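You operate a simulated robot arm through the tools that you are given. There is no shell and no other tool. Be economical: measure what you need, move in short steps, check, and stop when the job is done.

Carry out the task below with a simulated robot arm. There is one attempt and no reset: what you move stays moved.

TASK
Wax the middle of the beech board's top.
Fine: lay the lid beside the tin; pad back on its mat, lid back on the tin. A coat counts when it lies all over at full strength: go over it till it gets no stronger.

The check looks at the end state, three seconds after you hand in, the way a careful person would. Anything else that was tipped, shoved, dropped, spilled or broken makes it a failure. Lids that push on must go on centred and level and be pressed home; caps that screw on are set level and turned clockwise until they are tight.

THE ROBOT
A 6-joint arm with a two-finger parallel gripper, fixed in place. Base frame: the origin is at the foot of the arm, x ahead of it, y to its left, z up; the work surface is at about z = 904. Readings come in mm, degrees, newtons and seconds.
With the tool pointing down near the work surface it reaches from about 240 to 660 mm from the base axis. Its first joint turns from -66.0 to 66.0 degrees. Payload 2.9 kg.
The TCP is the grasp point between the finger pads, 30 mm short of the fingertips. In the tool frame z runs along the fingers and y along their closing line. The gripper opens to 110 mm. The fingers are 20 mm wide and 10 mm thick; the gripper's body (48 by 112 mm) begins 55 mm behind the TCP.
Orientation is told as [roll, pitch, yaw] about the base's x, y, z axes, in that order, counted from this pose: with the fingers straight down and closing along the base's y, the tool's x points along the base's -x, its y along +y and its z along -z.

THE INTERFACE
- The arm moves only by the tool move_arm. Its arguments are lists of equal length, an entry for each row: "gripper": the opening in per cent of the stroke, from 0 (shut) to 100 (fully open); "offset": the shift along the base's x, y, z in mm, a list of three; "delta_rot": the turn, a rotation vector about the base's x, y, z in degrees, a list of three. In form: {"gripper": [gripper, ...], "offset": [[tx, ty, tz], ...], "delta_rot": [[rx, ry, rz], ...]}. A call has 1 to 12 rows; each row is the pose to reach, as a shift and turn from the pose commanded when the call began. Rows are played at 5 a second. More than 50 mm and 8.6 degrees between two rows, or a gripper value outside its range, and nothing of the call is played. Where a pose cannot be reached the arm comes as near as it can. A force on the tool above 70 N (or 10 N above the force at the start of the call, whichever is more), or a blocked arm, ends the call early, and 0.2 s more pass. Each finger travels about 108 mm/s and halts on what it meets, pressing with about 33 N; the grip force reading is that of the motor and also rises with nothing between the fingers. The clock runs only during rows and for 0.2 s after the last one: add rows that repeat a pose to give the fingers time. The reply holds the time, the measured pose of the TCP, the force on the tool along the base axes, the opening and the grip force, in the units named above and with some noise, with the torque about the TCP (base axes, N m) and any sound that the robot's microphone picked up.
- Cameras (640 x 400 px; columns grow to the right, rows downward): "scene" is fixed at [81.7, 432.2, 1395.2]; the picture's right is [-0.73, -0.68, 0.00], its down [-0.33, 0.35, -0.88] and it looks along [0.60, -0.64, -0.48] (base axes); focal length 341 px, centre (320, 200). "wrist" rides on the gripper at [72, 17, -103] in the tool frame; the picture's right is [-0.23, 0.97, 0.00], its down [-0.76, -0.18, -0.62] and it looks along [-0.61, -0.14, 0.78] (tool axes); focal length 222 px, centre (320, 200). There is no depth. A picture from a camera that has moved, and an enlarged one, comes with that camera's place and axes in the base frame and with its lens.
- get_image(camera): a new picture of that camera. The clock stands still meanwhile.
- inspect(camera, box): a new picture of the part [left, top, right, bottom] of that camera's present view, enlarged. The clock stands still meanwhile.
- close_job(): hands the job in; it is judged then, once.

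Work in short steps. Places have to be worked out from the pictures, the camera data and where the tool is seen: move nearer, look again, correct. Check each grasp and each placing, and mend what went wrong. You have 120 turns and 84 pictures in all, those below and enlarged ones among them. Open the gripper and draw the arm clear of the work before you hand the job in, unless the task says otherwise; then end with one line.

The tools are called after "Emit:" by a JSON object that holds its "fn" and its "kwargs". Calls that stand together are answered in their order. move_arm: Moves the arm, as the interface text tells. Its arguments: {"type":"object","properties":{"gripper":{"type":"array","items":{"type":"number"}},"offset":{"type":"array","items":{"type":"array","items":{"type":"number"}}},"delta_rot":{"type":"array","items":{"type":"array","items":{"type":"number"}}}},"required":["gripper","offset","delta_rot"]} The other tools are called the same way: get_image (camera) takes a picture; inspect (camera, box) takes an enlarged picture of a part of a camera's view; close_job () hands the job in.

At the start:

```text
time: 0.0
eef_pos: [450.4, 104.4, 1221.8]
ee_rot: [0.0, 0.1, 0.1]
ft_force: [0.3, 0.0, -0.9]
moment: [0.02, 0.04, 0.0]
opening: 110.0
grasp_force: 0.2
```

scene: 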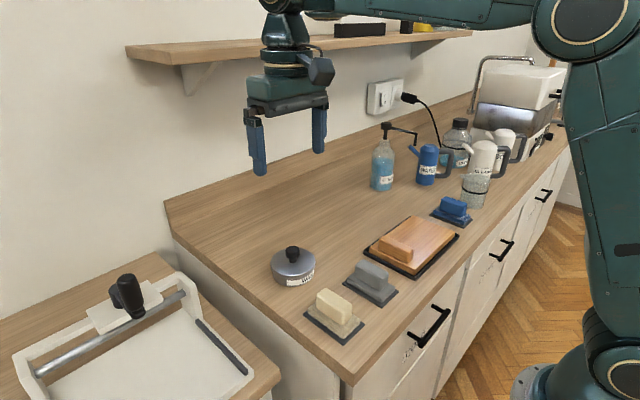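
wrist: 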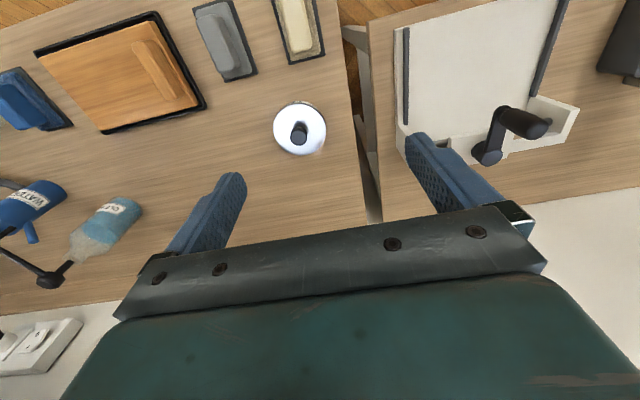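

I see a tin with a knobbed lid, three pads (cream, grey, blue) on mats, and a board with a block on it. I'll look closer.

Emit:
{"fn": "inspect", "kwargs": {"camera": "scene", "box": [250, 220, 410, 350]}}

Emit:
{"fn": "inspect", "kwargs": {"camera": "scene", "box": [350, 120, 510, 280]}}

Emit:
{"fn": "inspect", "kwargs": {"camera": "wrist", "box": [0, 0, 360, 180]}}

```text
3.08 times, centred on (330, 285) of scene
camera zoom: at [81.7, 432.2, 1395.2], right [-0.73, -0.68, 0.0], down [-0.33, 0.35, -0.88], along [0.6, -0.64, -0.48], focal length 1050 px, centre (289, -62)
```

zoom: 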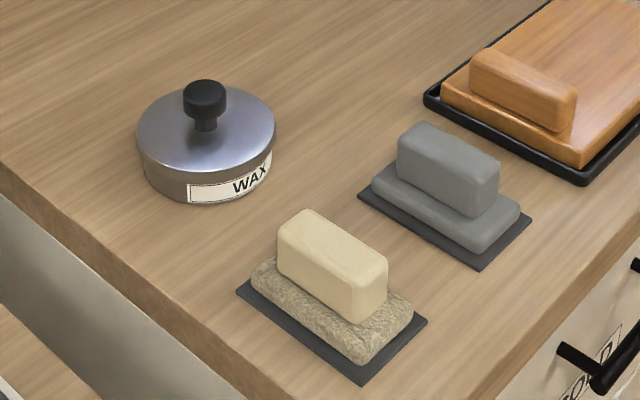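

```text
2.50 times, centred on (430, 200) of scene
camera zoom: at [81.7, 432.2, 1395.2], right [-0.73, -0.68, 0.0], down [-0.33, 0.35, -0.88], along [0.6, -0.64, -0.48], focal length 853 px, centre (45, 200)
```

zoom: 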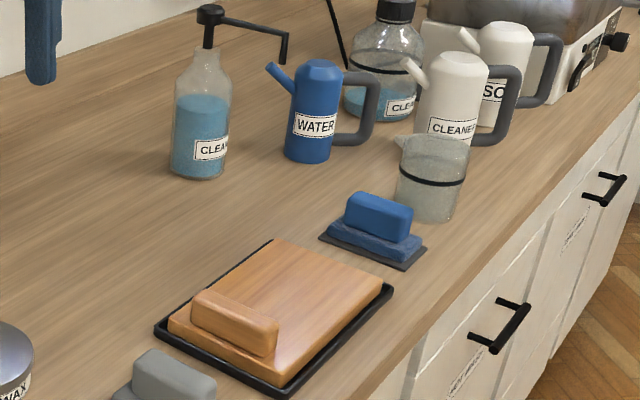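

```text
1.78 times, centred on (180, 90) of wrist
camera zoom: at [378.9, 121.6, 1325.5], right [0.23, 0.97, 0.0], down [0.76, -0.18, 0.62], along [0.61, -0.14, -0.78], focal length 395 px, centre (569, 396)
```

zoom: 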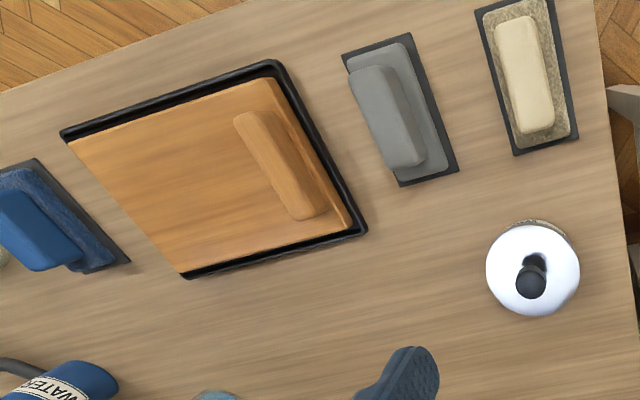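

I'll move back and over the pads to view them nearer.

Emit:
{"fn": "move_arm", "kwargs": {"gripper": [100, 100, 100, 100], "offset": [[-40, -20, -20], [-80, -40, -40], [-110, -60, -60], [-110, -60, -60]], "delta_rot": [[0, 0, 0], [0, 0, 0], [0, 0, 0], [0, 0, 0]]}}

Emit:
{"fn": "get_image", "kwargs": {"camera": "wrist"}}

```text
time: 1.0
eef_pos: [340.7, 43.5, 1162.4]
ee_rot: [0.0, -0.1, 0.0]
ft_force: [-0.1, 0.3, -0.3]
moment: [0.02, 0.0, -0.01]
opening: 110.0
grasp_force: 0.0
```

```text
78 pictures are left
camera wrist: at [268.4, 60.7, 1265.6], right [0.23, 0.97, 0.0], down [0.76, -0.18, 0.62], along [0.61, -0.14, -0.78], focal length 222 px, centre (320, 200)
```

wrist: 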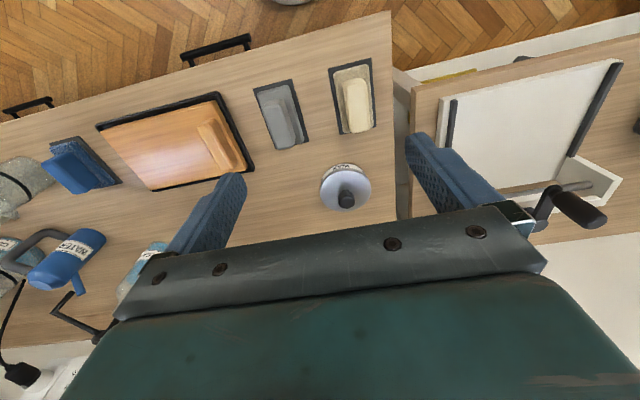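

Emit:
{"fn": "inspect", "kwargs": {"camera": "wrist", "box": [230, 50, 390, 150]}}

Emit:
{"fn": "inspect", "kwargs": {"camera": "wrist", "box": [90, 80, 250, 200]}}

Emit:
{"fn": "inspect", "kwargs": {"camera": "scene", "box": [340, 200, 470, 290]}}

```text
4.00 times, centred on (310, 100) of wrist
camera zoom: at [268.4, 60.7, 1265.6], right [0.23, 0.97, 0.0], down [0.76, -0.18, 0.62], along [0.61, -0.14, -0.78], focal length 888 px, centre (360, 600)
```

zoom: 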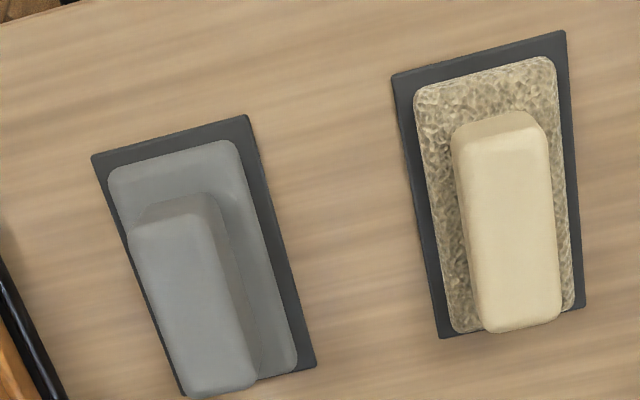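

```text
3.33 times, centred on (170, 140) of wrist
camera zoom: at [268.4, 60.7, 1265.6], right [0.23, 0.97, 0.0], down [0.76, -0.18, 0.62], along [0.61, -0.14, -0.78], focal length 740 px, centre (820, 400)
```

zoom: 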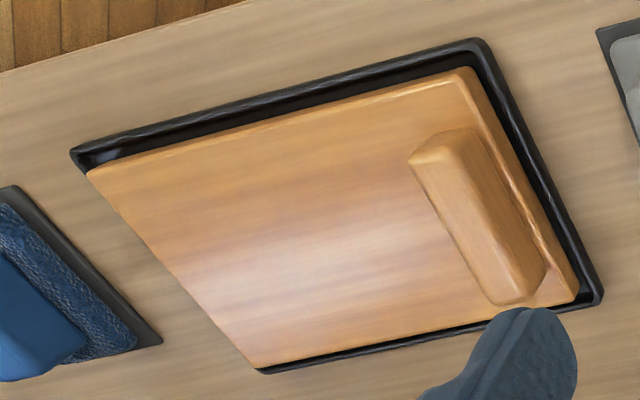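

```text
4.44 times, centred on (405, 245) of scene
camera zoom: at [81.7, 432.2, 1395.2], right [-0.73, -0.68, 0.0], down [-0.33, 0.35, -0.88], along [0.6, -0.64, -0.48], focal length 1517 px, centre (-58, 0)
```

zoom: 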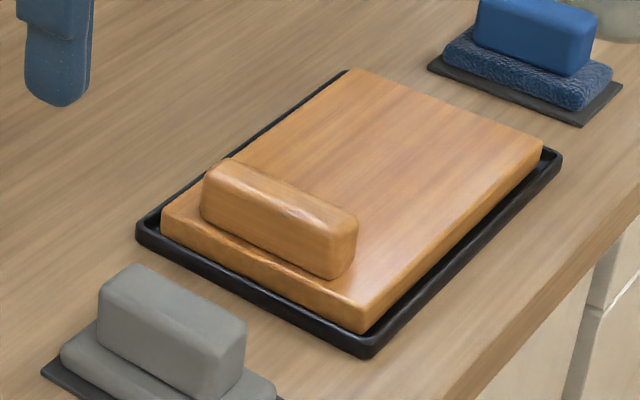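

The free area of the board lies about x 320–436, y −302…−140. Next I look at the tin more closely.

Emit:
{"fn": "move_arm", "kwargs": {"gripper": [100, 100, 100, 100, 100], "offset": [[20, 0, -40], [40, 5, -80], [55, 8, -120], [55, 8, -120], [55, 8, -120]], "delta_rot": [[0, 0, 0], [0, 0, 0], [0, 0, 0], [0, 0, 0], [0, 0, 0]]}}

Emit:
{"fn": "get_image", "kwargs": {"camera": "wrist"}}

Emit:
{"fn": "get_image", "kwargs": {"camera": "scene"}}

```text
time: 2.2
eef_pos: [397.1, 53.0, 1044.2]
ee_rot: [0.1, -0.1, 0.0]
ft_force: [0.4, -0.4, -0.4]
moment: [-0.01, -0.01, 0.0]
opening: 109.9
grasp_force: 0.0
```

```text
74 pictures are left
camera wrist: at [324.7, 70.0, 1147.2], right [0.23, 0.97, 0.0], down [0.76, -0.18, 0.62], along [0.61, -0.14, -0.78], focal length 222 px, centre (320, 200)
```

wrist: 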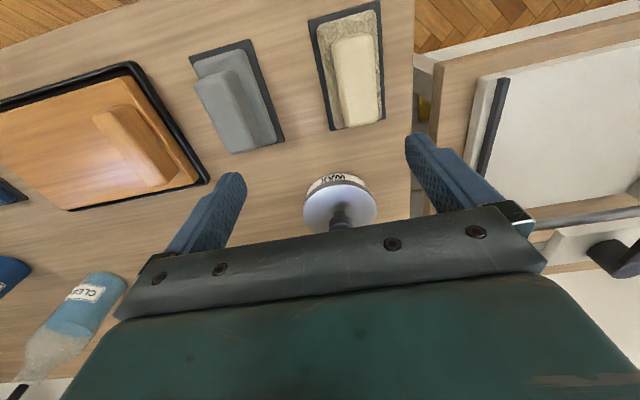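

```text
73 pictures are left
```

scene: 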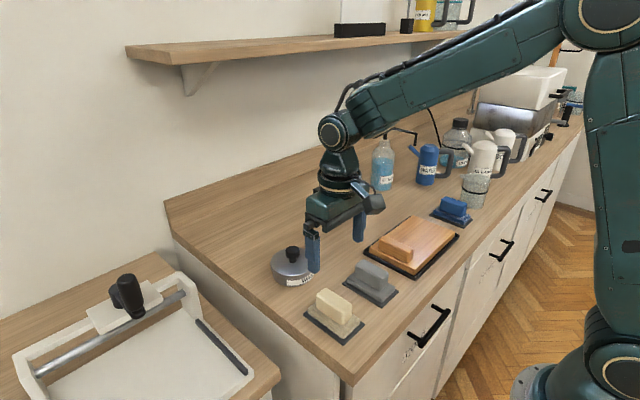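

Emit:
{"fn": "inspect", "kwargs": {"camera": "wrist", "box": [280, 160, 400, 235]}}

Emit:
{"fn": "inspect", "kwargs": {"camera": "scene", "box": [260, 230, 330, 295]}}

```text
5.33 times, centred on (340, 198) of wrist
camera zoom: at [324.7, 70.0, 1147.2], right [0.23, 0.97, 0.0], down [0.76, -0.18, 0.62], along [0.61, -0.14, -0.78], focal length 1185 px, centre (213, 213)
```

zoom: 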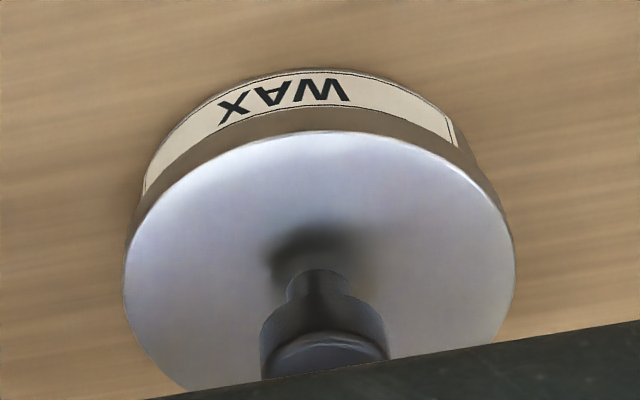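

```text
6.15 times, centred on (295, 262) of scene
camera zoom: at [81.7, 432.2, 1395.2], right [-0.73, -0.68, 0.0], down [-0.33, 0.35, -0.88], along [0.6, -0.64, -0.48], focal length 2100 px, centre (474, -185)
```

zoom: 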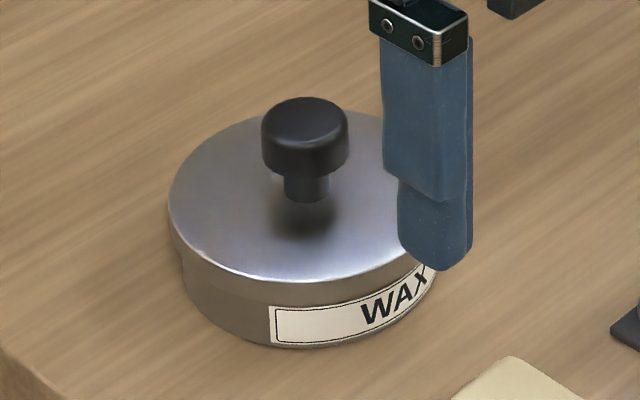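

The lid top is at about (518, 51.5, 930) and the knob top at z≈964, about 30 mm wide. I move over it with the gripper at 60 mm.

Emit:
{"fn": "move_arm", "kwargs": {"gripper": [80, 60, 55, 55, 55], "offset": [[40, 0, 0], [80, -1, 0], [121, -1.5, 0], [121, -1.5, -30], [121, -1.5, -55]], "delta_rot": [[0, 0, 0], [0, 0, 0], [0, 0, 0], [0, 0, 0], [0, 0, 0]]}}

Emit:
{"fn": "inspect", "kwargs": {"camera": "scene", "box": [250, 200, 350, 295]}}

Emit:
{"fn": "get_image", "kwargs": {"camera": "wrist"}}

```text
time: 3.4
eef_pos: [518.0, 50.3, 986.1]
ee_rot: [0.1, 0.0, -0.1]
ft_force: [1.3, 0.0, 0.6]
moment: [0.0, 0.02, 0.02]
opening: 60.4
grasp_force: 0.0
```

```text
4.21 times, centred on (300, 248) of scene
camera zoom: at [81.7, 432.2, 1395.2], right [-0.73, -0.68, 0.0], down [-0.33, 0.35, -0.88], along [0.6, -0.64, -0.48], focal length 1437 px, centre (404, 0)
```

zoom: 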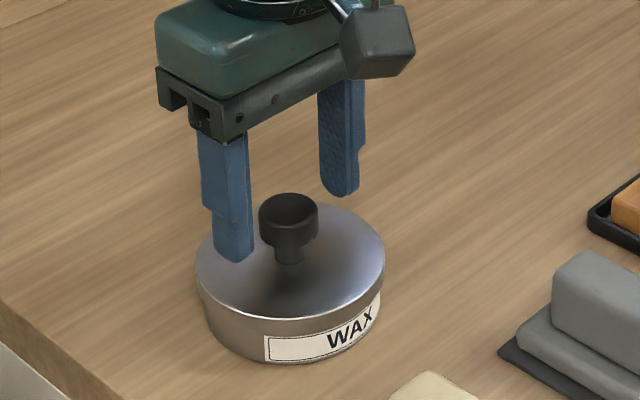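

```text
69 pictures are left
camera wrist: at [446.9, 68.5, 1088.9], right [0.23, 0.97, 0.0], down [0.76, -0.18, 0.62], along [0.61, -0.14, -0.78], focal length 222 px, centre (320, 200)
```

wrist: 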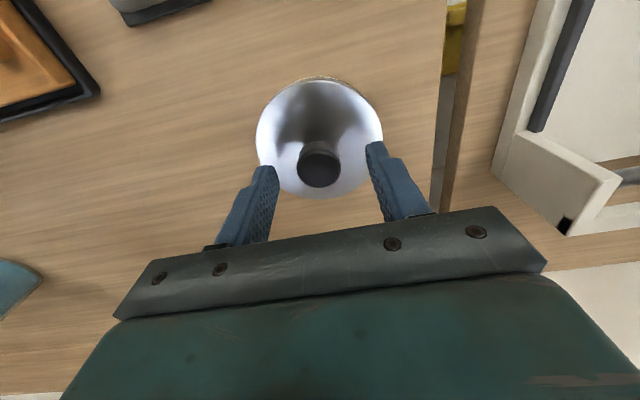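

The knob centre reads (516, 52) and agrees with the earlier fix. I descend to z≈966 and close.

Emit:
{"fn": "move_arm", "kwargs": {"gripper": [55, 55, 25, 10, 10, 10], "offset": [[-1, 1.5, -10], [-1, 1.5, -20], [-1, 1.5, -20], [-1, 1.5, -20], [-1, 1.5, -20], [-1, 1.5, -20]], "delta_rot": [[0, 0, 0], [0, 0, 0], [0, 0, 0], [0, 0, 0], [0, 0, 0], [0, 0, 0]]}}

```text
time: 4.8
eef_pos: [516.1, 52.9, 966.0]
ee_rot: [0.0, 0.0, 0.1]
ft_force: [1.6, -4.9, -0.6]
moment: [-0.12, -0.04, -0.01]
opening: 27.4
grasp_force: 32.6
heard: snap
```

Gripped at 27 mm with a small side force. I lift slowly straight up.

Emit:
{"fn": "move_arm", "kwargs": {"gripper": [10, 10, 10, 10, 10], "offset": [[0, -0.5, 4], [0, -0.5, 10], [0, -0.5, 20], [0, -0.5, 40], [0, -0.5, 60]], "delta_rot": [[0, 0, 0], [0, 0, 0], [0, 0, 0], [0, 0, 0], [0, 0, 0]]}}

Emit:
{"fn": "inspect", "kwargs": {"camera": "scene", "box": [230, 170, 350, 300]}}

```text
time: 6.0
eef_pos: [516.1, 51.1, 1027.9]
ee_rot: [0.0, 0.0, 0.0]
ft_force: [0.2, 0.5, -0.3]
moment: [-0.01, 0.02, -0.02]
opening: 27.6
grasp_force: 33.3
```

```text
3.08 times, centred on (290, 235) of scene
camera zoom: at [81.7, 432.2, 1395.2], right [-0.73, -0.68, 0.0], down [-0.33, 0.35, -0.88], along [0.6, -0.64, -0.48], focal length 1050 px, centre (412, 92)
```

zoom: 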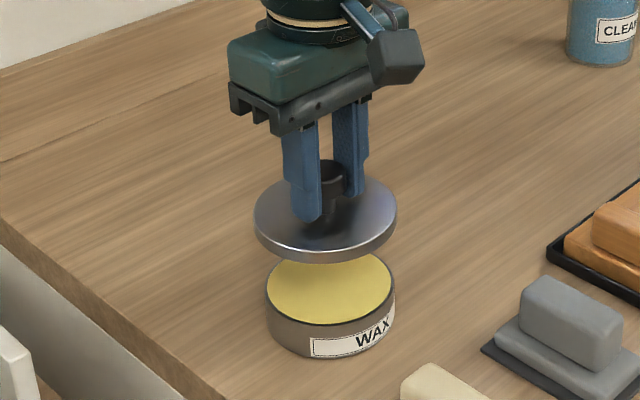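

The lid is off and the wax is full to the rim. I carry it to (520, −70) and lower it gently.

Emit:
{"fn": "move_arm", "kwargs": {"gripper": [10, 10, 10, 10, 10, 10, 10, 10], "offset": [[0, -40, 0], [2, -80, 0], [4, -121, 0], [4, -121, -25], [4, -121, -45], [4, -121, -60], [4, -121, -66], [4, -121, -70]], "delta_rot": [[0, 0, 0], [0, 0, 0], [0, 0, 0], [0, 0, 0], [0, 0, 0], [0, 0, 0], [0, 0, 0], [0, 0, 0]]}}

Emit:
{"fn": "inspect", "kwargs": {"camera": "scene", "box": [270, 150, 390, 280]}}

```text
time: 7.8
eef_pos: [519.0, -71.1, 956.6]
ee_rot: [0.0, 0.0, 0.0]
ft_force: [-0.1, 0.8, -0.3]
moment: [-0.01, -0.01, 0.03]
opening: 27.4
grasp_force: 32.9
```

```text
3.08 times, centred on (330, 215) of scene
camera zoom: at [81.7, 432.2, 1395.2], right [-0.73, -0.68, 0.0], down [-0.33, 0.35, -0.88], along [0.6, -0.64, -0.48], focal length 1050 px, centre (289, 154)
```

zoom: 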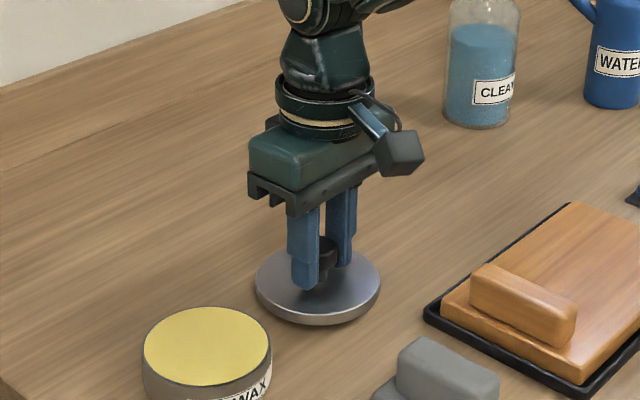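

Emit:
{"fn": "move_arm", "kwargs": {"gripper": [10, 10, 10, 10, 10], "offset": [[0, 0, -2], [0, 0, -4], [0, 0, -6], [0, 0, -8], [0, 0, -10]], "delta_rot": [[0, 0, 0], [0, 0, 0], [0, 0, 0], [0, 0, 0], [0, 0, 0]]}}

```text
time: 9.0
eef_pos: [520.8, -70.1, 946.7]
ee_rot: [0.1, 0.0, -0.1]
ft_force: [0.0, 0.7, 0.4]
moment: [-0.03, -0.01, 0.02]
opening: 27.5
grasp_force: 33.2
```

Still no contact force, so I go lower in small steps.

Emit:
{"fn": "move_arm", "kwargs": {"gripper": [10, 10, 10, 10, 10], "offset": [[0, 0, -1], [0, 0, -2], [0, 0, -3], [0, 0, -4], [0, 0, -5]], "delta_rot": [[0, 0, 0], [0, 0, 0], [0, 0, 0], [0, 0, 0], [0, 0, 0]]}}

Emit:
{"fn": "inspect", "kwargs": {"camera": "scene", "box": [300, 215, 370, 265]}}

```text
time: 10.2
eef_pos: [519.1, -68.2, 943.7]
ee_rot: [0.0, -0.1, 0.0]
ft_force: [-5.5, 3.3, 14.8]
moment: [0.05, 0.16, -0.03]
opening: 27.7
grasp_force: 32.9
```

```text
8.00 times, centred on (335, 240) of scene
camera zoom: at [81.3, 432.3, 1395.1], right [-0.73, -0.68, 0.0], down [-0.32, 0.35, -0.88], along [0.6, -0.64, -0.48], focal length 2731 px, centre (200, -120)
```

zoom: 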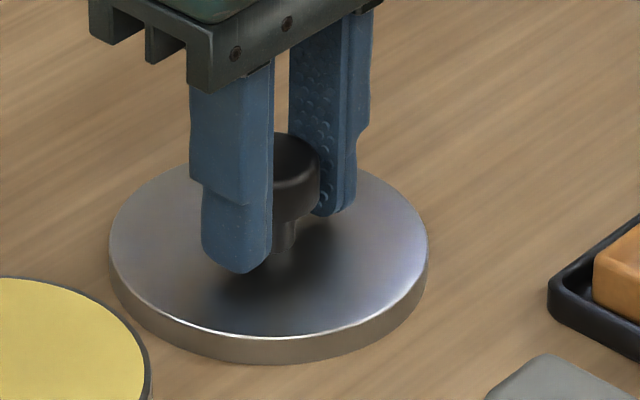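

Contact reached at z≈944; the lid is flat on the surface. I ease off, release and rise.

Emit:
{"fn": "move_arm", "kwargs": {"gripper": [10, 30, 55, 55, 55, 55, 55], "offset": [[0, 0, 1.5], [0, 0, 1.5], [0, 0, 1.5], [0, 0, 20], [0, 0, 50], [0, 0, 80], [0, 0, 100]], "delta_rot": [[0, 0, 0], [0, 0, 0], [0, 0, 0], [0, 0, 0], [0, 0, 0], [0, 0, 0], [0, 0, 0]]}}

Emit:
{"fn": "get_image", "kwargs": {"camera": "wrist"}}

Emit:
{"fn": "inspect", "kwargs": {"camera": "scene", "box": [260, 200, 420, 350]}}

```text
time: 11.8
eef_pos: [520.9, -69.6, 1041.8]
ee_rot: [-0.1, 0.0, 0.0]
ft_force: [-0.7, 1.6, -0.6]
moment: [-0.01, 0.0, -0.01]
opening: 60.4
grasp_force: 0.0
```

```text
65 pictures are left
camera wrist: at [448.6, -52.4, 1145.3], right [0.23, 0.97, 0.0], down [0.76, -0.18, 0.62], along [0.61, -0.14, -0.78], focal length 222 px, centre (320, 200)
```

wrist: 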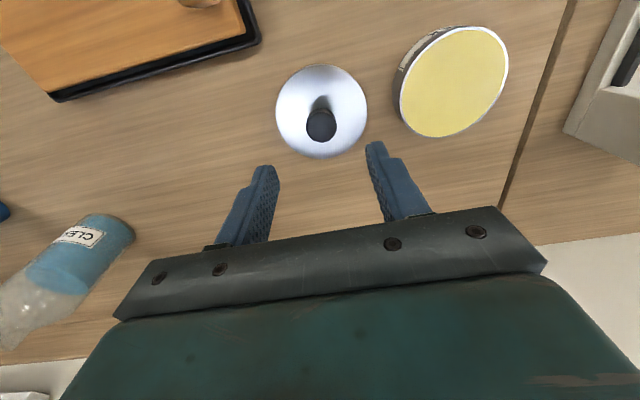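

```text
2.67 times, centred on (340, 275) of scene
camera zoom: at [81.7, 432.2, 1395.2], right [-0.73, -0.68, 0.0], down [-0.33, 0.35, -0.88], along [0.6, -0.64, -0.48], focal length 910 px, centre (267, 0)
```

zoom: 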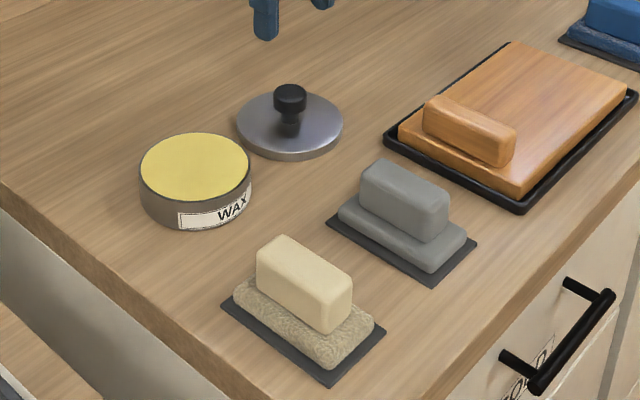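

The lid lies flat beside the tin. Before choosing, I take a closer view of both pads.

Emit:
{"fn": "move_arm", "kwargs": {"gripper": [55, 55, 55, 55, 55, 55], "offset": [[-35, 15, 20], [-70, 30, 20], [-105, 50, 10], [-140, 70, 0], [-175, 88, -20], [-190, 95, -40]], "delta_rot": [[0, 0, 0], [0, 0, 0], [0, 0, 0], [0, 0, 0], [0, 0, 0], [0, 0, 0]]}}

Emit:
{"fn": "inspect", "kwargs": {"camera": "wrist", "box": [180, 20, 460, 195]}}

```text
time: 13.2
eef_pos: [327.7, 25.7, 1002.1]
ee_rot: [0.0, 0.0, -0.1]
ft_force: [0.2, -1.3, -0.4]
moment: [0.01, 0.0, 0.0]
opening: 60.6
grasp_force: 0.1
```

```text
2.29 times, centred on (320, 108) of wrist
camera zoom: at [256.0, 43.9, 1105.2], right [0.23, 0.97, 0.0], down [0.76, -0.18, 0.62], along [0.61, -0.14, -0.78], focal length 508 px, centre (320, 411)
```

zoom: 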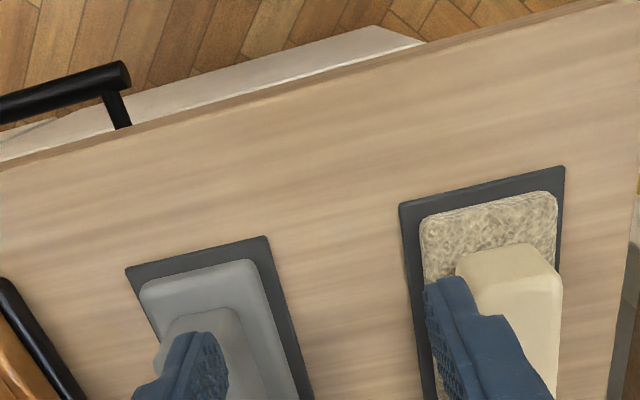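

Cream has a fibrous fleece sole, the applicator kind; grey is smooth and blue is a scrub pad. I take the cream one and move above its handle at (371, 91).

Emit:
{"fn": "move_arm", "kwargs": {"gripper": [60, 60, 60, 60], "offset": [[20, 32, 0], [42, 65.5, 0], [42, 65.5, 0], [42, 65.5, -10]], "delta_rot": [[0, 0, 0], [0, 0, 0], [0, 0, 0], [0, 0, 0]]}}

Emit:
{"fn": "get_image", "kwargs": {"camera": "wrist"}}

Emit:
{"fn": "inspect", "kwargs": {"camera": "scene", "box": [290, 240, 410, 350]}}

```text
time: 14.2
eef_pos: [371.1, 90.6, 992.1]
ee_rot: [0.0, 0.0, 0.0]
ft_force: [-0.5, -0.2, 1.1]
moment: [0.02, -0.03, 0.0]
opening: 66.1
grasp_force: 0.1
```

```text
62 pictures are left
camera wrist: at [299.4, 109.2, 1095.8], right [0.23, 0.97, 0.0], down [0.76, -0.18, 0.62], along [0.61, -0.14, -0.78], focal length 222 px, centre (320, 200)
```

wrist: 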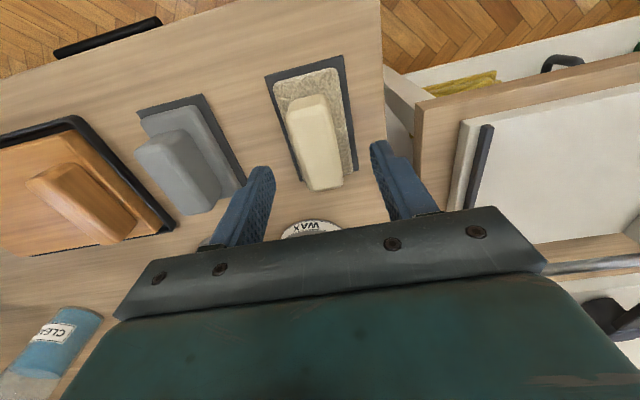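

```text
3.64 times, centred on (350, 295) of scene
camera zoom: at [81.7, 432.2, 1395.2], right [-0.73, -0.68, 0.0], down [-0.33, 0.35, -0.88], along [0.6, -0.64, -0.48], focal length 1241 px, centre (211, -146)
```

zoom: 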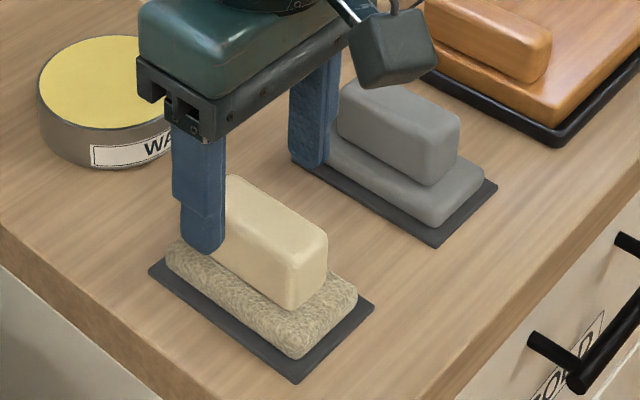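

Handle centre is about (369, 92), top z≈944. I descend to TCP z≈952 and grip.

Emit:
{"fn": "move_arm", "kwargs": {"gripper": [60, 60, 60, 40, 15, 15, 15], "offset": [[-1, 1, -20], [-1, 1, -32], [-1, 1, -40], [-1, 1, -40], [-1, 1, -40], [-1, 1, -40], [-1, 1, -40]], "delta_rot": [[0, 0, 0], [0, 0, 0], [0, 0, 0], [0, 0, 0], [0, 0, 0], [0, 0, 0], [0, 0, 0]]}}

Emit:
{"fn": "inspect", "kwargs": {"camera": "scene", "box": [290, 240, 410, 350]}}

```text
time: 15.8
eef_pos: [370.3, 90.8, 952.0]
ee_rot: [0.0, 0.0, 0.1]
ft_force: [0.7, 0.0, 0.7]
moment: [-0.06, 0.03, -0.01]
opening: 29.1
grasp_force: 33.4
```

```text
3.64 times, centred on (350, 295) of scene
camera zoom: at [81.7, 432.2, 1395.2], right [-0.73, -0.68, 0.0], down [-0.33, 0.35, -0.88], along [0.6, -0.64, -0.48], focal length 1241 px, centre (211, -146)
```

zoom: 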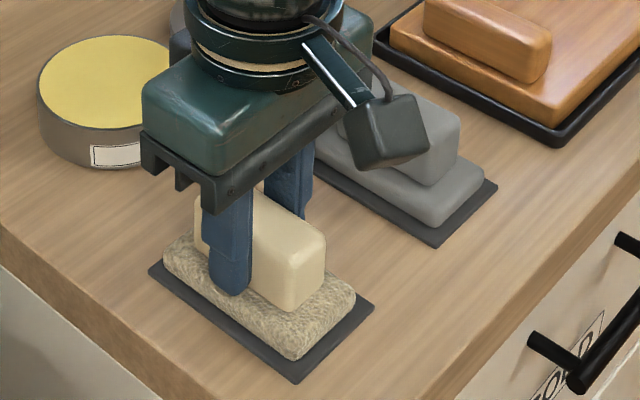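

Grip is good (29 mm). I lift and look.

Emit:
{"fn": "move_arm", "kwargs": {"gripper": [15, 15, 15, 15], "offset": [[0, 0, 10], [0, 0, 30], [0, 0, 60], [0, 0, 60]], "delta_rot": [[0, 0, 0], [0, 0, 0], [0, 0, 0], [0, 0, 0]]}}

Emit:
{"fn": "inspect", "kwargs": {"camera": "scene", "box": [270, 200, 430, 350]}}

```text
time: 16.8
eef_pos: [372.0, 91.8, 1010.7]
ee_rot: [0.0, 0.0, 0.0]
ft_force: [-0.2, -0.4, -1.6]
moment: [-0.02, -0.01, -0.01]
opening: 29.2
grasp_force: 32.7
```

```text
2.67 times, centred on (350, 275) of scene
camera zoom: at [81.7, 432.2, 1395.2], right [-0.73, -0.68, 0.0], down [-0.33, 0.35, -0.88], along [0.6, -0.64, -0.48], focal length 910 px, centre (240, 0)
```

zoom: 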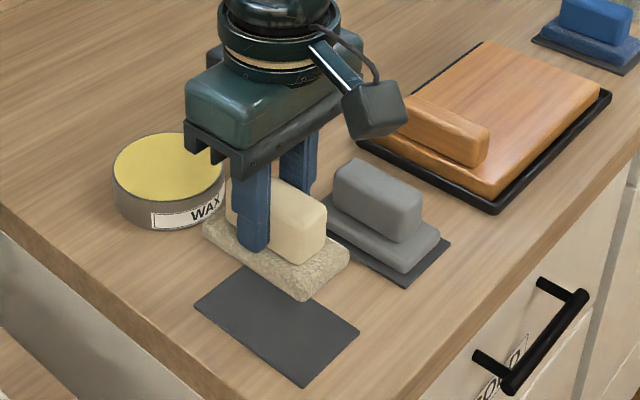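

The pad hangs level. I carry it over the tin and lower toward the wax.

Emit:
{"fn": "move_arm", "kwargs": {"gripper": [15, 15, 15, 15, 15, 15, 15, 15, 15], "offset": [[45, -12, 0], [90, -25, 0], [130, -36, 0], [145.5, -40, 0], [145.5, -40, -15], [145.5, -40, -25], [145.5, -40, -29], [145.5, -40, -32], [145.5, -40, -34]], "delta_rot": [[0, 0, 0], [0, 0, 0], [0, 0, 0], [0, 0, 0], [0, 0, 0], [0, 0, 0], [0, 0, 0], [0, 0, 0], [0, 0, 0]]}}

Emit:
{"fn": "inspect", "kwargs": {"camera": "scene", "box": [245, 200, 345, 300]}}

```text
time: 18.8
eef_pos: [516.9, 51.7, 977.9]
ee_rot: [0.0, 0.0, -0.1]
ft_force: [-0.3, -0.3, -1.2]
moment: [-0.01, 0.01, 0.01]
opening: 29.4
grasp_force: 33.8
```

```text
4.00 times, centred on (295, 250) of scene
camera zoom: at [81.7, 432.2, 1395.2], right [-0.73, -0.68, 0.0], down [-0.33, 0.35, -0.88], along [0.6, -0.64, -0.48], focal length 1365 px, centre (420, 0)
```

zoom: 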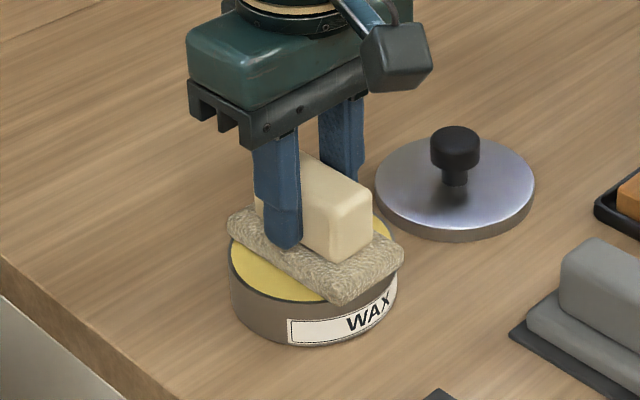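

Almost down; I continue in 1 mm steps until contact.

Emit:
{"fn": "move_arm", "kwargs": {"gripper": [15, 15, 15, 15, 15, 15, 15], "offset": [[0, 0, -1], [0, 0, -2], [0, 0, -3], [0, 0, -4], [0, 0, -5], [0, 0, -6], [0, 0, -7]], "delta_rot": [[0, 0, 0], [0, 0, 0], [0, 0, 0], [0, 0, 0], [0, 0, 0], [0, 0, 0], [0, 0, 0]]}}

```text
time: 20.4
eef_pos: [516.3, 52.4, 976.4]
ee_rot: [0.0, -0.6, -0.1]
ft_force: [-10.1, -3.4, 50.2]
moment: [0.13, 0.51, 0.02]
opening: 29.3
grasp_force: 33.4
```

Firm contact (50 N), more than needed. I rise and look at pad and wax.

Emit:
{"fn": "move_arm", "kwargs": {"gripper": [15, 15, 15, 15, 15], "offset": [[0, 0, 4], [0, 0, 6], [0, 0, 15], [0, 0, 40], [0, 0, 70]], "delta_rot": [[0, 0, 0], [0, 0, 0], [0, 0, 0], [0, 0, 0], [0, 0, 0]]}}

Emit:
{"fn": "inspect", "kwargs": {"camera": "scene", "box": [245, 180, 345, 300]}}

Emit:
{"fn": "get_image", "kwargs": {"camera": "wrist"}}

```text
time: 21.6
eef_pos: [514.5, 53.1, 1040.7]
ee_rot: [0.0, 0.1, 0.0]
ft_force: [-0.2, 0.3, -1.9]
moment: [0.0, -0.02, 0.01]
opening: 29.1
grasp_force: 33.3
```

```text
3.33 times, centred on (295, 240) of scene
camera zoom: at [81.7, 432.2, 1395.2], right [-0.73, -0.68, 0.0], down [-0.33, 0.35, -0.88], along [0.6, -0.64, -0.48], focal length 1138 px, centre (403, 67)
```

zoom: 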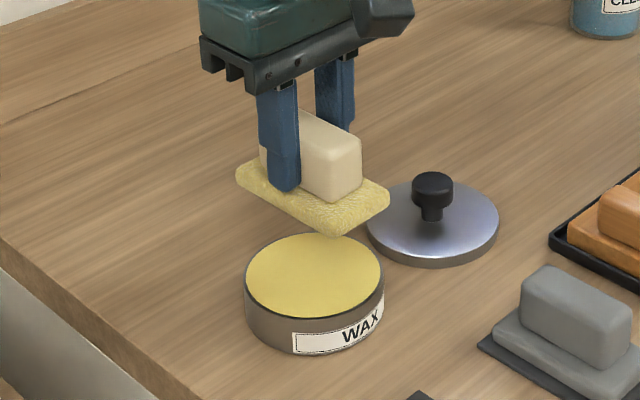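

```text
56 pictures are left
camera wrist: at [443.6, 70.4, 1144.1], right [0.23, 0.97, 0.0], down [0.76, -0.18, 0.62], along [0.61, -0.14, -0.78], focal length 222 px, centre (320, 200)
```

wrist: 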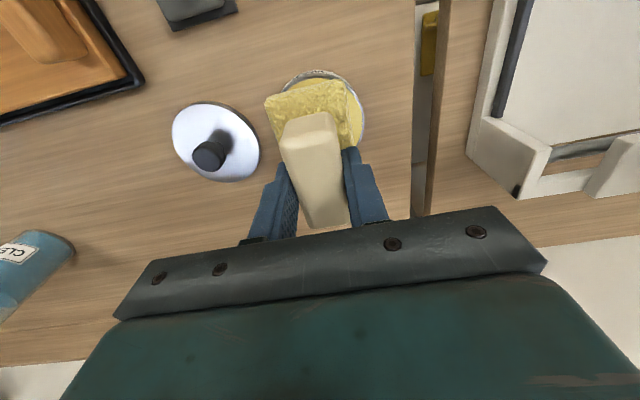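

The pad is fully loaded (yellow) and the tin stands as it was. I carry the pad over the board, high above everything.

Emit:
{"fn": "move_arm", "kwargs": {"gripper": [15, 15, 15, 15, 15, 15, 15, 15], "offset": [[-20, -35, 10], [-40, -75, 10], [-60, -115, 10], [-80, -155, 10], [-100, -195, 10], [-120, -235, 10], [-137, -268, 10], [-137, -268, 10]], "delta_rot": [[0, 0, 0], [0, 0, 0], [0, 0, 0], [0, 0, 0], [0, 0, 0], [0, 0, 0], [0, 0, 0], [0, 0, 0]]}}

Emit:
{"fn": "get_image", "kwargs": {"camera": "wrist"}}

Emit:
{"fn": "inspect", "kwargs": {"camera": "scene", "box": [340, 170, 480, 290]}}

```text
time: 23.4
eef_pos: [378.1, -214.9, 1052.4]
ee_rot: [0.0, -0.1, 0.0]
ft_force: [0.2, -0.4, -0.7]
moment: [-0.03, 0.0, -0.01]
opening: 29.4
grasp_force: 32.8
```

```text
55 pictures are left
camera wrist: at [306.8, -198.5, 1155.9], right [0.23, 0.97, 0.0], down [0.76, -0.18, 0.62], along [0.61, -0.14, -0.78], focal length 222 px, centre (320, 200)
```

wrist: 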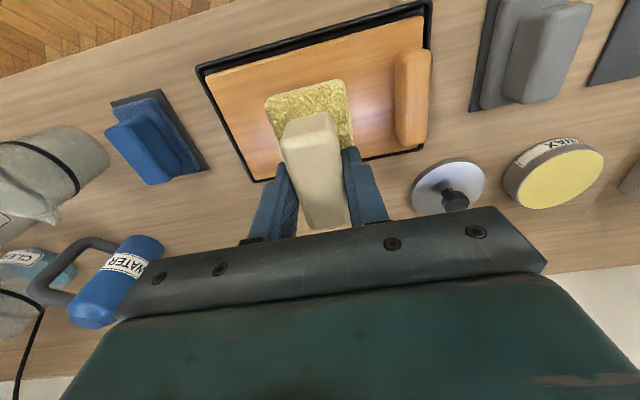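

```text
3.33 times, centred on (410, 230) of scene
camera zoom: at [81.7, 432.2, 1395.2], right [-0.73, -0.68, 0.0], down [-0.33, 0.35, -0.88], along [0.6, -0.64, -0.48], focal length 1138 px, centre (20, 100)
```

zoom: 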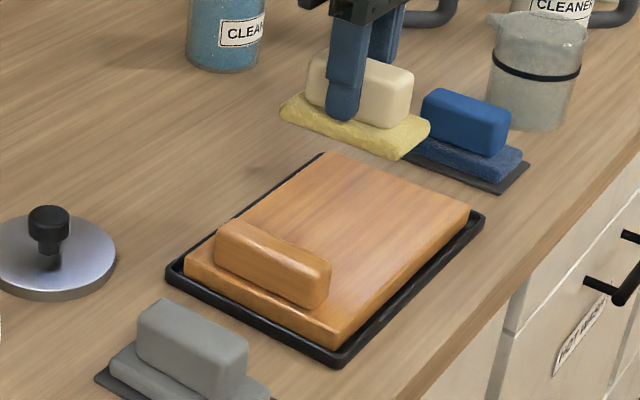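

The free board top spans about y −302…−143, x 320…436, with the block up to y≈−141. I lower the pad at its middle until light contact.

Emit:
{"fn": "move_arm", "kwargs": {"gripper": [15, 15, 15, 15, 15, 15, 15, 15, 15], "offset": [[0, 0, -30], [0, 0, -55], [0, 0, -65], [0, 0, -70], [0, 0, -73], [0, 0, -74], [0, 0, -75], [0, 0, -76], [0, 0, -77]], "delta_rot": [[0, 0, 0], [0, 0, 0], [0, 0, 0], [0, 0, 0], [0, 0, 0], [0, 0, 0], [0, 0, 0], [0, 0, 0], [0, 0, 0]]}}

```text
time: 25.4
eef_pos: [378.9, -216.4, 973.7]
ee_rot: [0.0, 0.0, 0.1]
ft_force: [-0.2, -0.3, -1.4]
moment: [-0.02, 0.02, -0.02]
opening: 29.4
grasp_force: 33.2
```

Emit:
{"fn": "move_arm", "kwargs": {"gripper": [15, 15, 15, 15], "offset": [[0, 0, -1], [0, 0, -2], [0, 0, -3], [0, 0, -4]], "delta_rot": [[0, 0, 0], [0, 0, 0], [0, 0, 0], [0, 0, 0]]}}

Emit:
{"fn": "inspect", "kwargs": {"camera": "scene", "box": [360, 190, 480, 290]}}

```text
time: 26.4
eef_pos: [378.7, -215.2, 968.8]
ee_rot: [0.0, 0.0, 0.0]
ft_force: [-0.5, -0.1, -0.4]
moment: [-0.01, 0.03, 0.0]
opening: 29.3
grasp_force: 33.1
```

```text
4.00 times, centred on (420, 240) of scene
camera zoom: at [81.7, 432.2, 1395.2], right [-0.73, -0.68, 0.0], down [-0.33, 0.35, -0.88], along [0.6, -0.64, -0.48], focal length 1365 px, centre (-80, 40)
```

zoom: 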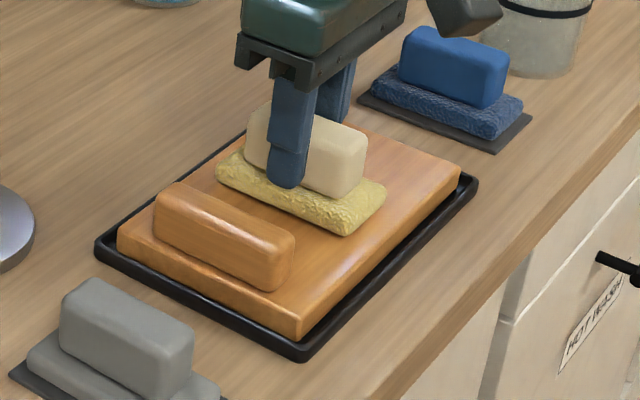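

Emit:
{"fn": "move_arm", "kwargs": {"gripper": [15, 15, 15], "offset": [[0, 0, -1], [0, 0, -2], [0, 0, -3]], "delta_rot": [[0, 0, 0], [0, 0, 0], [0, 0, 0]]}}

```text
time: 27.2
eef_pos: [380.6, -215.3, 968.8]
ee_rot: [-0.1, -0.3, 0.0]
ft_force: [-6.8, 3.1, 20.3]
moment: [0.14, -0.61, 0.13]
opening: 29.2
grasp_force: 32.7
```

Contact at 20 N. I ease off 1 mm and make a first stroke toward −y and back, then check that the board stays put.

Emit:
{"fn": "move_arm", "kwargs": {"gripper": [15, 15, 15, 15, 15, 15, 15, 15], "offset": [[0, 0, 1], [0, -15, 1], [0, -30, 1], [0, -45, 1], [0, -30, 1], [0, -15, 1], [0, 0, 1], [0, 0, 1]], "delta_rot": [[0, 0, 0], [0, 0, 0], [0, 0, 0], [0, 0, 0], [0, 0, 0], [0, 0, 0], [0, 0, 0], [0, 0, 0]]}}

Emit:
{"fn": "inspect", "kwargs": {"camera": "scene", "box": [360, 190, 480, 290]}}

```text
time: 29.0
eef_pos: [379.6, -215.1, 969.0]
ee_rot: [-0.2, 0.0, -0.1]
ft_force: [0.7, -7.5, 16.8]
moment: [-0.22, -0.34, -0.1]
opening: 29.3
grasp_force: 33.3
```

```text
4.00 times, centred on (420, 240) of scene
camera zoom: at [81.5, 432.1, 1395.2], right [-0.73, -0.68, 0.0], down [-0.32, 0.35, -0.88], along [0.6, -0.64, -0.48], focal length 1365 px, centre (-80, 40)
```

zoom: 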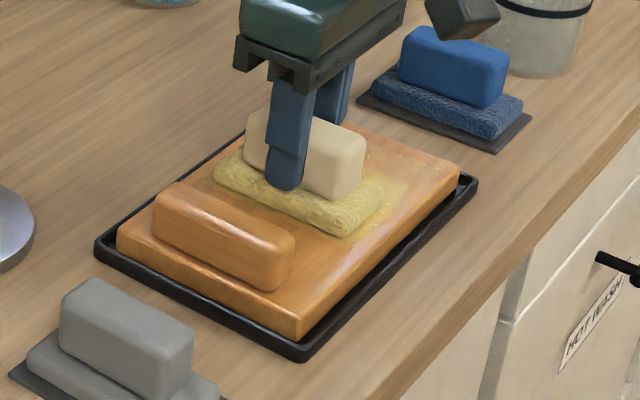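

The board stays put and wax is going on. I continue with strokes over the free middle, shifting in x.

Emit:
{"fn": "move_arm", "kwargs": {"gripper": [15, 15, 15, 15, 15, 15, 15, 15, 15, 15, 15, 15], "offset": [[0, 15, 0], [0, 30, 0], [0, 41, 0], [-9, 41, 0], [-9, 25, 0], [-9, 8, 0], [-9, -10, 0], [-9, -28, 0], [-9, -45, 0], [0, -45, 0], [9, -45, 0], [9, -45, 0]], "delta_rot": [[0, 0, 0], [0, 0, 0], [0, 0, 0], [0, 0, 0], [0, 0, 0], [0, 0, 0], [0, 0, 0], [0, 0, 0], [0, 0, 0], [0, 0, 0], [0, 0, 0], [0, 0, 0]]}}

Emit:
{"fn": "move_arm", "kwargs": {"gripper": [15, 15, 15, 15, 15, 15, 15, 15, 15, 15, 15, 15], "offset": [[0, 17, 0], [0, 34, 0], [0, 51, 0], [0, 68, 0], [0, 86, 0], [-9, 86, 0], [-9, 70, 0], [-9, 53, 0], [-9, 35, 0], [-9, 17, 0], [-9, 0, 0], [-9, 0, 0]], "delta_rot": [[0, 0, 0], [0, 0, 0], [0, 0, 0], [0, 0, 0], [0, 0, 0], [0, 0, 0], [0, 0, 0], [0, 0, 0], [0, 0, 0], [0, 0, 0], [0, 0, 0], [0, 0, 0]]}}

Emit:
{"fn": "inspect", "kwargs": {"camera": "scene", "box": [360, 190, 480, 290]}}

```text
time: 31.6
eef_pos: [389.4, -261.8, 969.0]
ee_rot: [-0.1, 0.0, -0.1]
ft_force: [-5.6, -5.7, 13.4]
moment: [-0.21, 0.26, -0.01]
opening: 29.1
grasp_force: 33.0
```

```text
time: 34.2
eef_pos: [379.0, -260.4, 967.7]
ee_rot: [-0.2, 0.0, 0.0]
ft_force: [0.2, 9.3, 24.9]
moment: [0.29, 0.02, 0.08]
opening: 29.4
grasp_force: 33.0
```

```text
4.00 times, centred on (420, 240) of scene
camera zoom: at [81.4, 432.7, 1395.0], right [-0.73, -0.68, 0.0], down [-0.32, 0.35, -0.88], along [0.6, -0.64, -0.48], focal length 1365 px, centre (-80, 40)
```

zoom: 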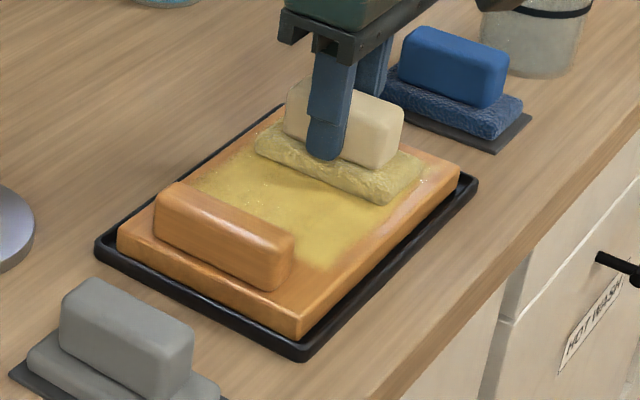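

A coat is building while the pad pales. I make another round, then lift to look.

Emit:
{"fn": "move_arm", "kwargs": {"gripper": [15, 15, 15, 15, 15, 15, 15, 15, 15, 15, 15, 15], "offset": [[8, 0, 0], [8, 17, 0], [8, 34, 0], [8, 51, 0], [8, 68, 0], [8, 86, 0], [-8, 86, 0], [-8, 70, 0], [-8, 53, 0], [-8, 35, 0], [-8, 17, 0], [-8, 0, 0]], "delta_rot": [[0, 0, 0], [0, 0, 0], [0, 0, 0], [0, 0, 0], [0, 0, 0], [0, 0, 0], [0, 0, 0], [0, 0, 0], [0, 0, 0], [0, 0, 0], [0, 0, 0], [0, 0, 0]]}}

Emit:
{"fn": "move_arm", "kwargs": {"gripper": [15, 15, 15, 15, 15, 15], "offset": [[8, 0, 3], [8, 0, 20], [8, 0, 50], [8, 0, 80], [8, 0, 80], [8, 0, 80]], "delta_rot": [[0, 0, 0], [0, 0, 0], [0, 0, 0], [0, 0, 0], [0, 0, 0], [0, 0, 0]]}}

Emit:
{"fn": "inspect", "kwargs": {"camera": "scene", "box": [360, 170, 480, 290]}}

Emit:
{"fn": "get_image", "kwargs": {"camera": "wrist"}}

```text
time: 36.8
eef_pos: [372.2, -260.6, 968.4]
ee_rot: [0.0, 0.1, -0.1]
ft_force: [-0.4, 6.3, 11.2]
moment: [0.11, -0.21, 0.03]
opening: 29.2
grasp_force: 32.6
```

```text
time: 38.2
eef_pos: [377.7, -259.8, 1047.1]
ee_rot: [-0.1, 0.0, 0.0]
ft_force: [0.2, 0.0, -0.4]
moment: [-0.02, 0.03, 0.0]
opening: 29.2
grasp_force: 33.1
```

```text
3.33 times, centred on (420, 230) of scene
camera zoom: at [81.7, 432.2, 1395.2], right [-0.73, -0.68, 0.0], down [-0.33, 0.35, -0.88], along [0.6, -0.64, -0.48], focal length 1138 px, centre (-13, 100)
```

zoom: 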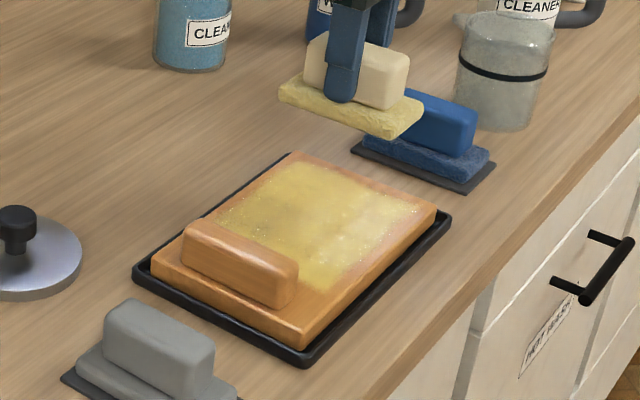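

```text
49 pictures are left
camera wrist: at [306.9, -243.0, 1151.8], right [0.23, 0.97, 0.0], down [0.76, -0.18, 0.62], along [0.61, -0.14, -0.78], focal length 222 px, centre (320, 200)
```

wrist: 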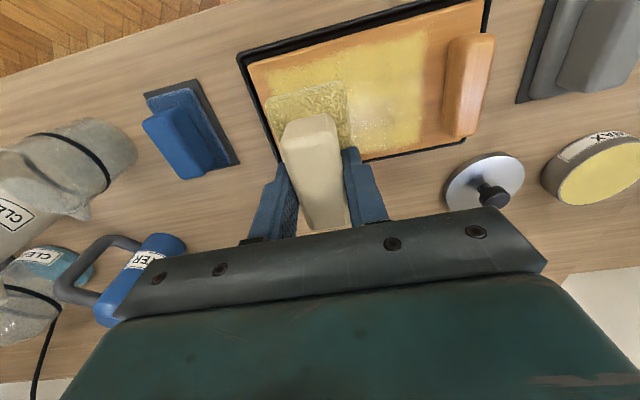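

Thin toward the far end and edges, so the pad needs reloading. I carry it back over the tin.

Emit:
{"fn": "move_arm", "kwargs": {"gripper": [15, 15, 15, 15, 15, 15, 15, 15, 15, 15, 15], "offset": [[18, 40, 0], [36, 80, 0], [54, 122, 0], [72, 164, 0], [90, 206, 0], [108, 248, 0], [126, 288, 0], [138.5, 312, 0], [138.5, 312, -30], [138.5, 312, -60], [138.5, 312, -66]], "delta_rot": [[0, 0, 0], [0, 0, 0], [0, 0, 0], [0, 0, 0], [0, 0, 0], [0, 0, 0], [0, 0, 0], [0, 0, 0], [0, 0, 0], [0, 0, 0], [0, 0, 0]]}}

Emit:
{"fn": "move_arm", "kwargs": {"gripper": [15, 15, 15, 15], "offset": [[0, 0, -2], [0, 0, -4], [0, 0, -5], [0, 0, -5]], "delta_rot": [[0, 0, 0], [0, 0, 0], [0, 0, 0], [0, 0, 0]]}}

```text
time: 40.6
eef_pos: [518.8, 51.0, 982.5]
ee_rot: [0.1, 0.0, -0.1]
ft_force: [-0.3, -0.5, -1.0]
moment: [0.02, 0.0, -0.03]
opening: 29.5
grasp_force: 33.3
```

```text
time: 41.6
eef_pos: [518.3, 50.7, 977.6]
ee_rot: [-0.1, 0.0, 0.0]
ft_force: [-0.5, 0.1, -0.3]
moment: [-0.01, -0.03, 0.01]
opening: 29.3
grasp_force: 32.7
```

Emit:
{"fn": "move_arm", "kwargs": {"gripper": [15, 15, 15, 15, 15], "offset": [[0, 0, -1], [0, 0, -2], [0, 0, -3], [0, 0, -3], [0, 0, -3]], "delta_rot": [[0, 0, 0], [0, 0, 0], [0, 0, 0], [0, 0, 0], [0, 0, 0]]}}

```text
time: 42.8
eef_pos: [517.2, 50.0, 975.9]
ee_rot: [0.0, -0.2, 0.0]
ft_force: [-5.8, 0.2, 23.8]
moment: [-0.05, 0.71, 0.02]
opening: 29.2
grasp_force: 33.4
```

Loaded at 24 N. I lift and take it back over the board.

Emit:
{"fn": "move_arm", "kwargs": {"gripper": [15, 15, 15, 15, 15, 15, 15, 15, 15, 15, 15], "offset": [[0, 0, 5], [0, 0, 35], [0, 0, 70], [-20, -40, 72], [-40, -80, 72], [-60, -122, 72], [-80, -164, 72], [-100, -206, 72], [-120, -240, 72], [-137, -267, 72], [-137, -267, 72]], "delta_rot": [[0, 0, 0], [0, 0, 0], [0, 0, 0], [0, 0, 0], [0, 0, 0], [0, 0, 0], [0, 0, 0], [0, 0, 0], [0, 0, 0], [0, 0, 0], [0, 0, 0]]}}

Emit:
{"fn": "get_image", "kwargs": {"camera": "scene"}}

```text
time: 45.2
eef_pos: [380.3, -215.8, 1046.2]
ee_rot: [-0.1, 0.0, 0.0]
ft_force: [-0.4, 0.3, -0.6]
moment: [0.02, 0.01, -0.01]
opening: 29.2
grasp_force: 32.6
```

```text
48 pictures are left
```

scene: 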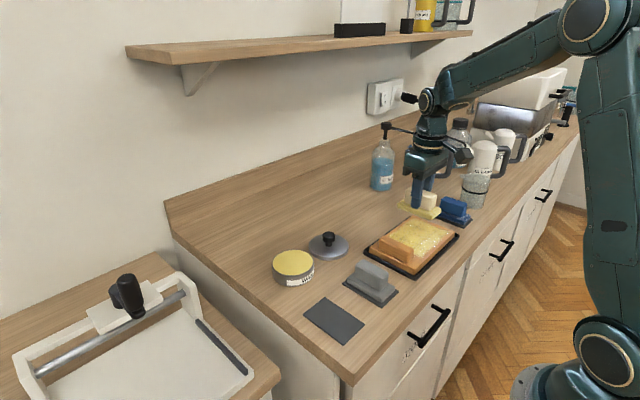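

All in order. I lower onto the board again (about 15–20 N expected) and stroke.

Emit:
{"fn": "move_arm", "kwargs": {"gripper": [15, 15, 15, 15, 15, 15, 15], "offset": [[-1, 0, -30], [-1, 0, -60], [-1, 0, -73], [-1, 0, -76], [-1, 0, -78], [-1, 0, -79], [-1, 0, -79]], "delta_rot": [[0, 0, 0], [0, 0, 0], [0, 0, 0], [0, 0, 0], [0, 0, 0], [0, 0, 0], [0, 0, 0]]}}

```text
time: 46.8
eef_pos: [380.3, -215.7, 966.8]
ee_rot: [0.0, -0.1, -0.1]
ft_force: [-4.1, 0.7, 13.1]
moment: [0.08, -0.04, 0.04]
opening: 29.3
grasp_force: 32.8
```

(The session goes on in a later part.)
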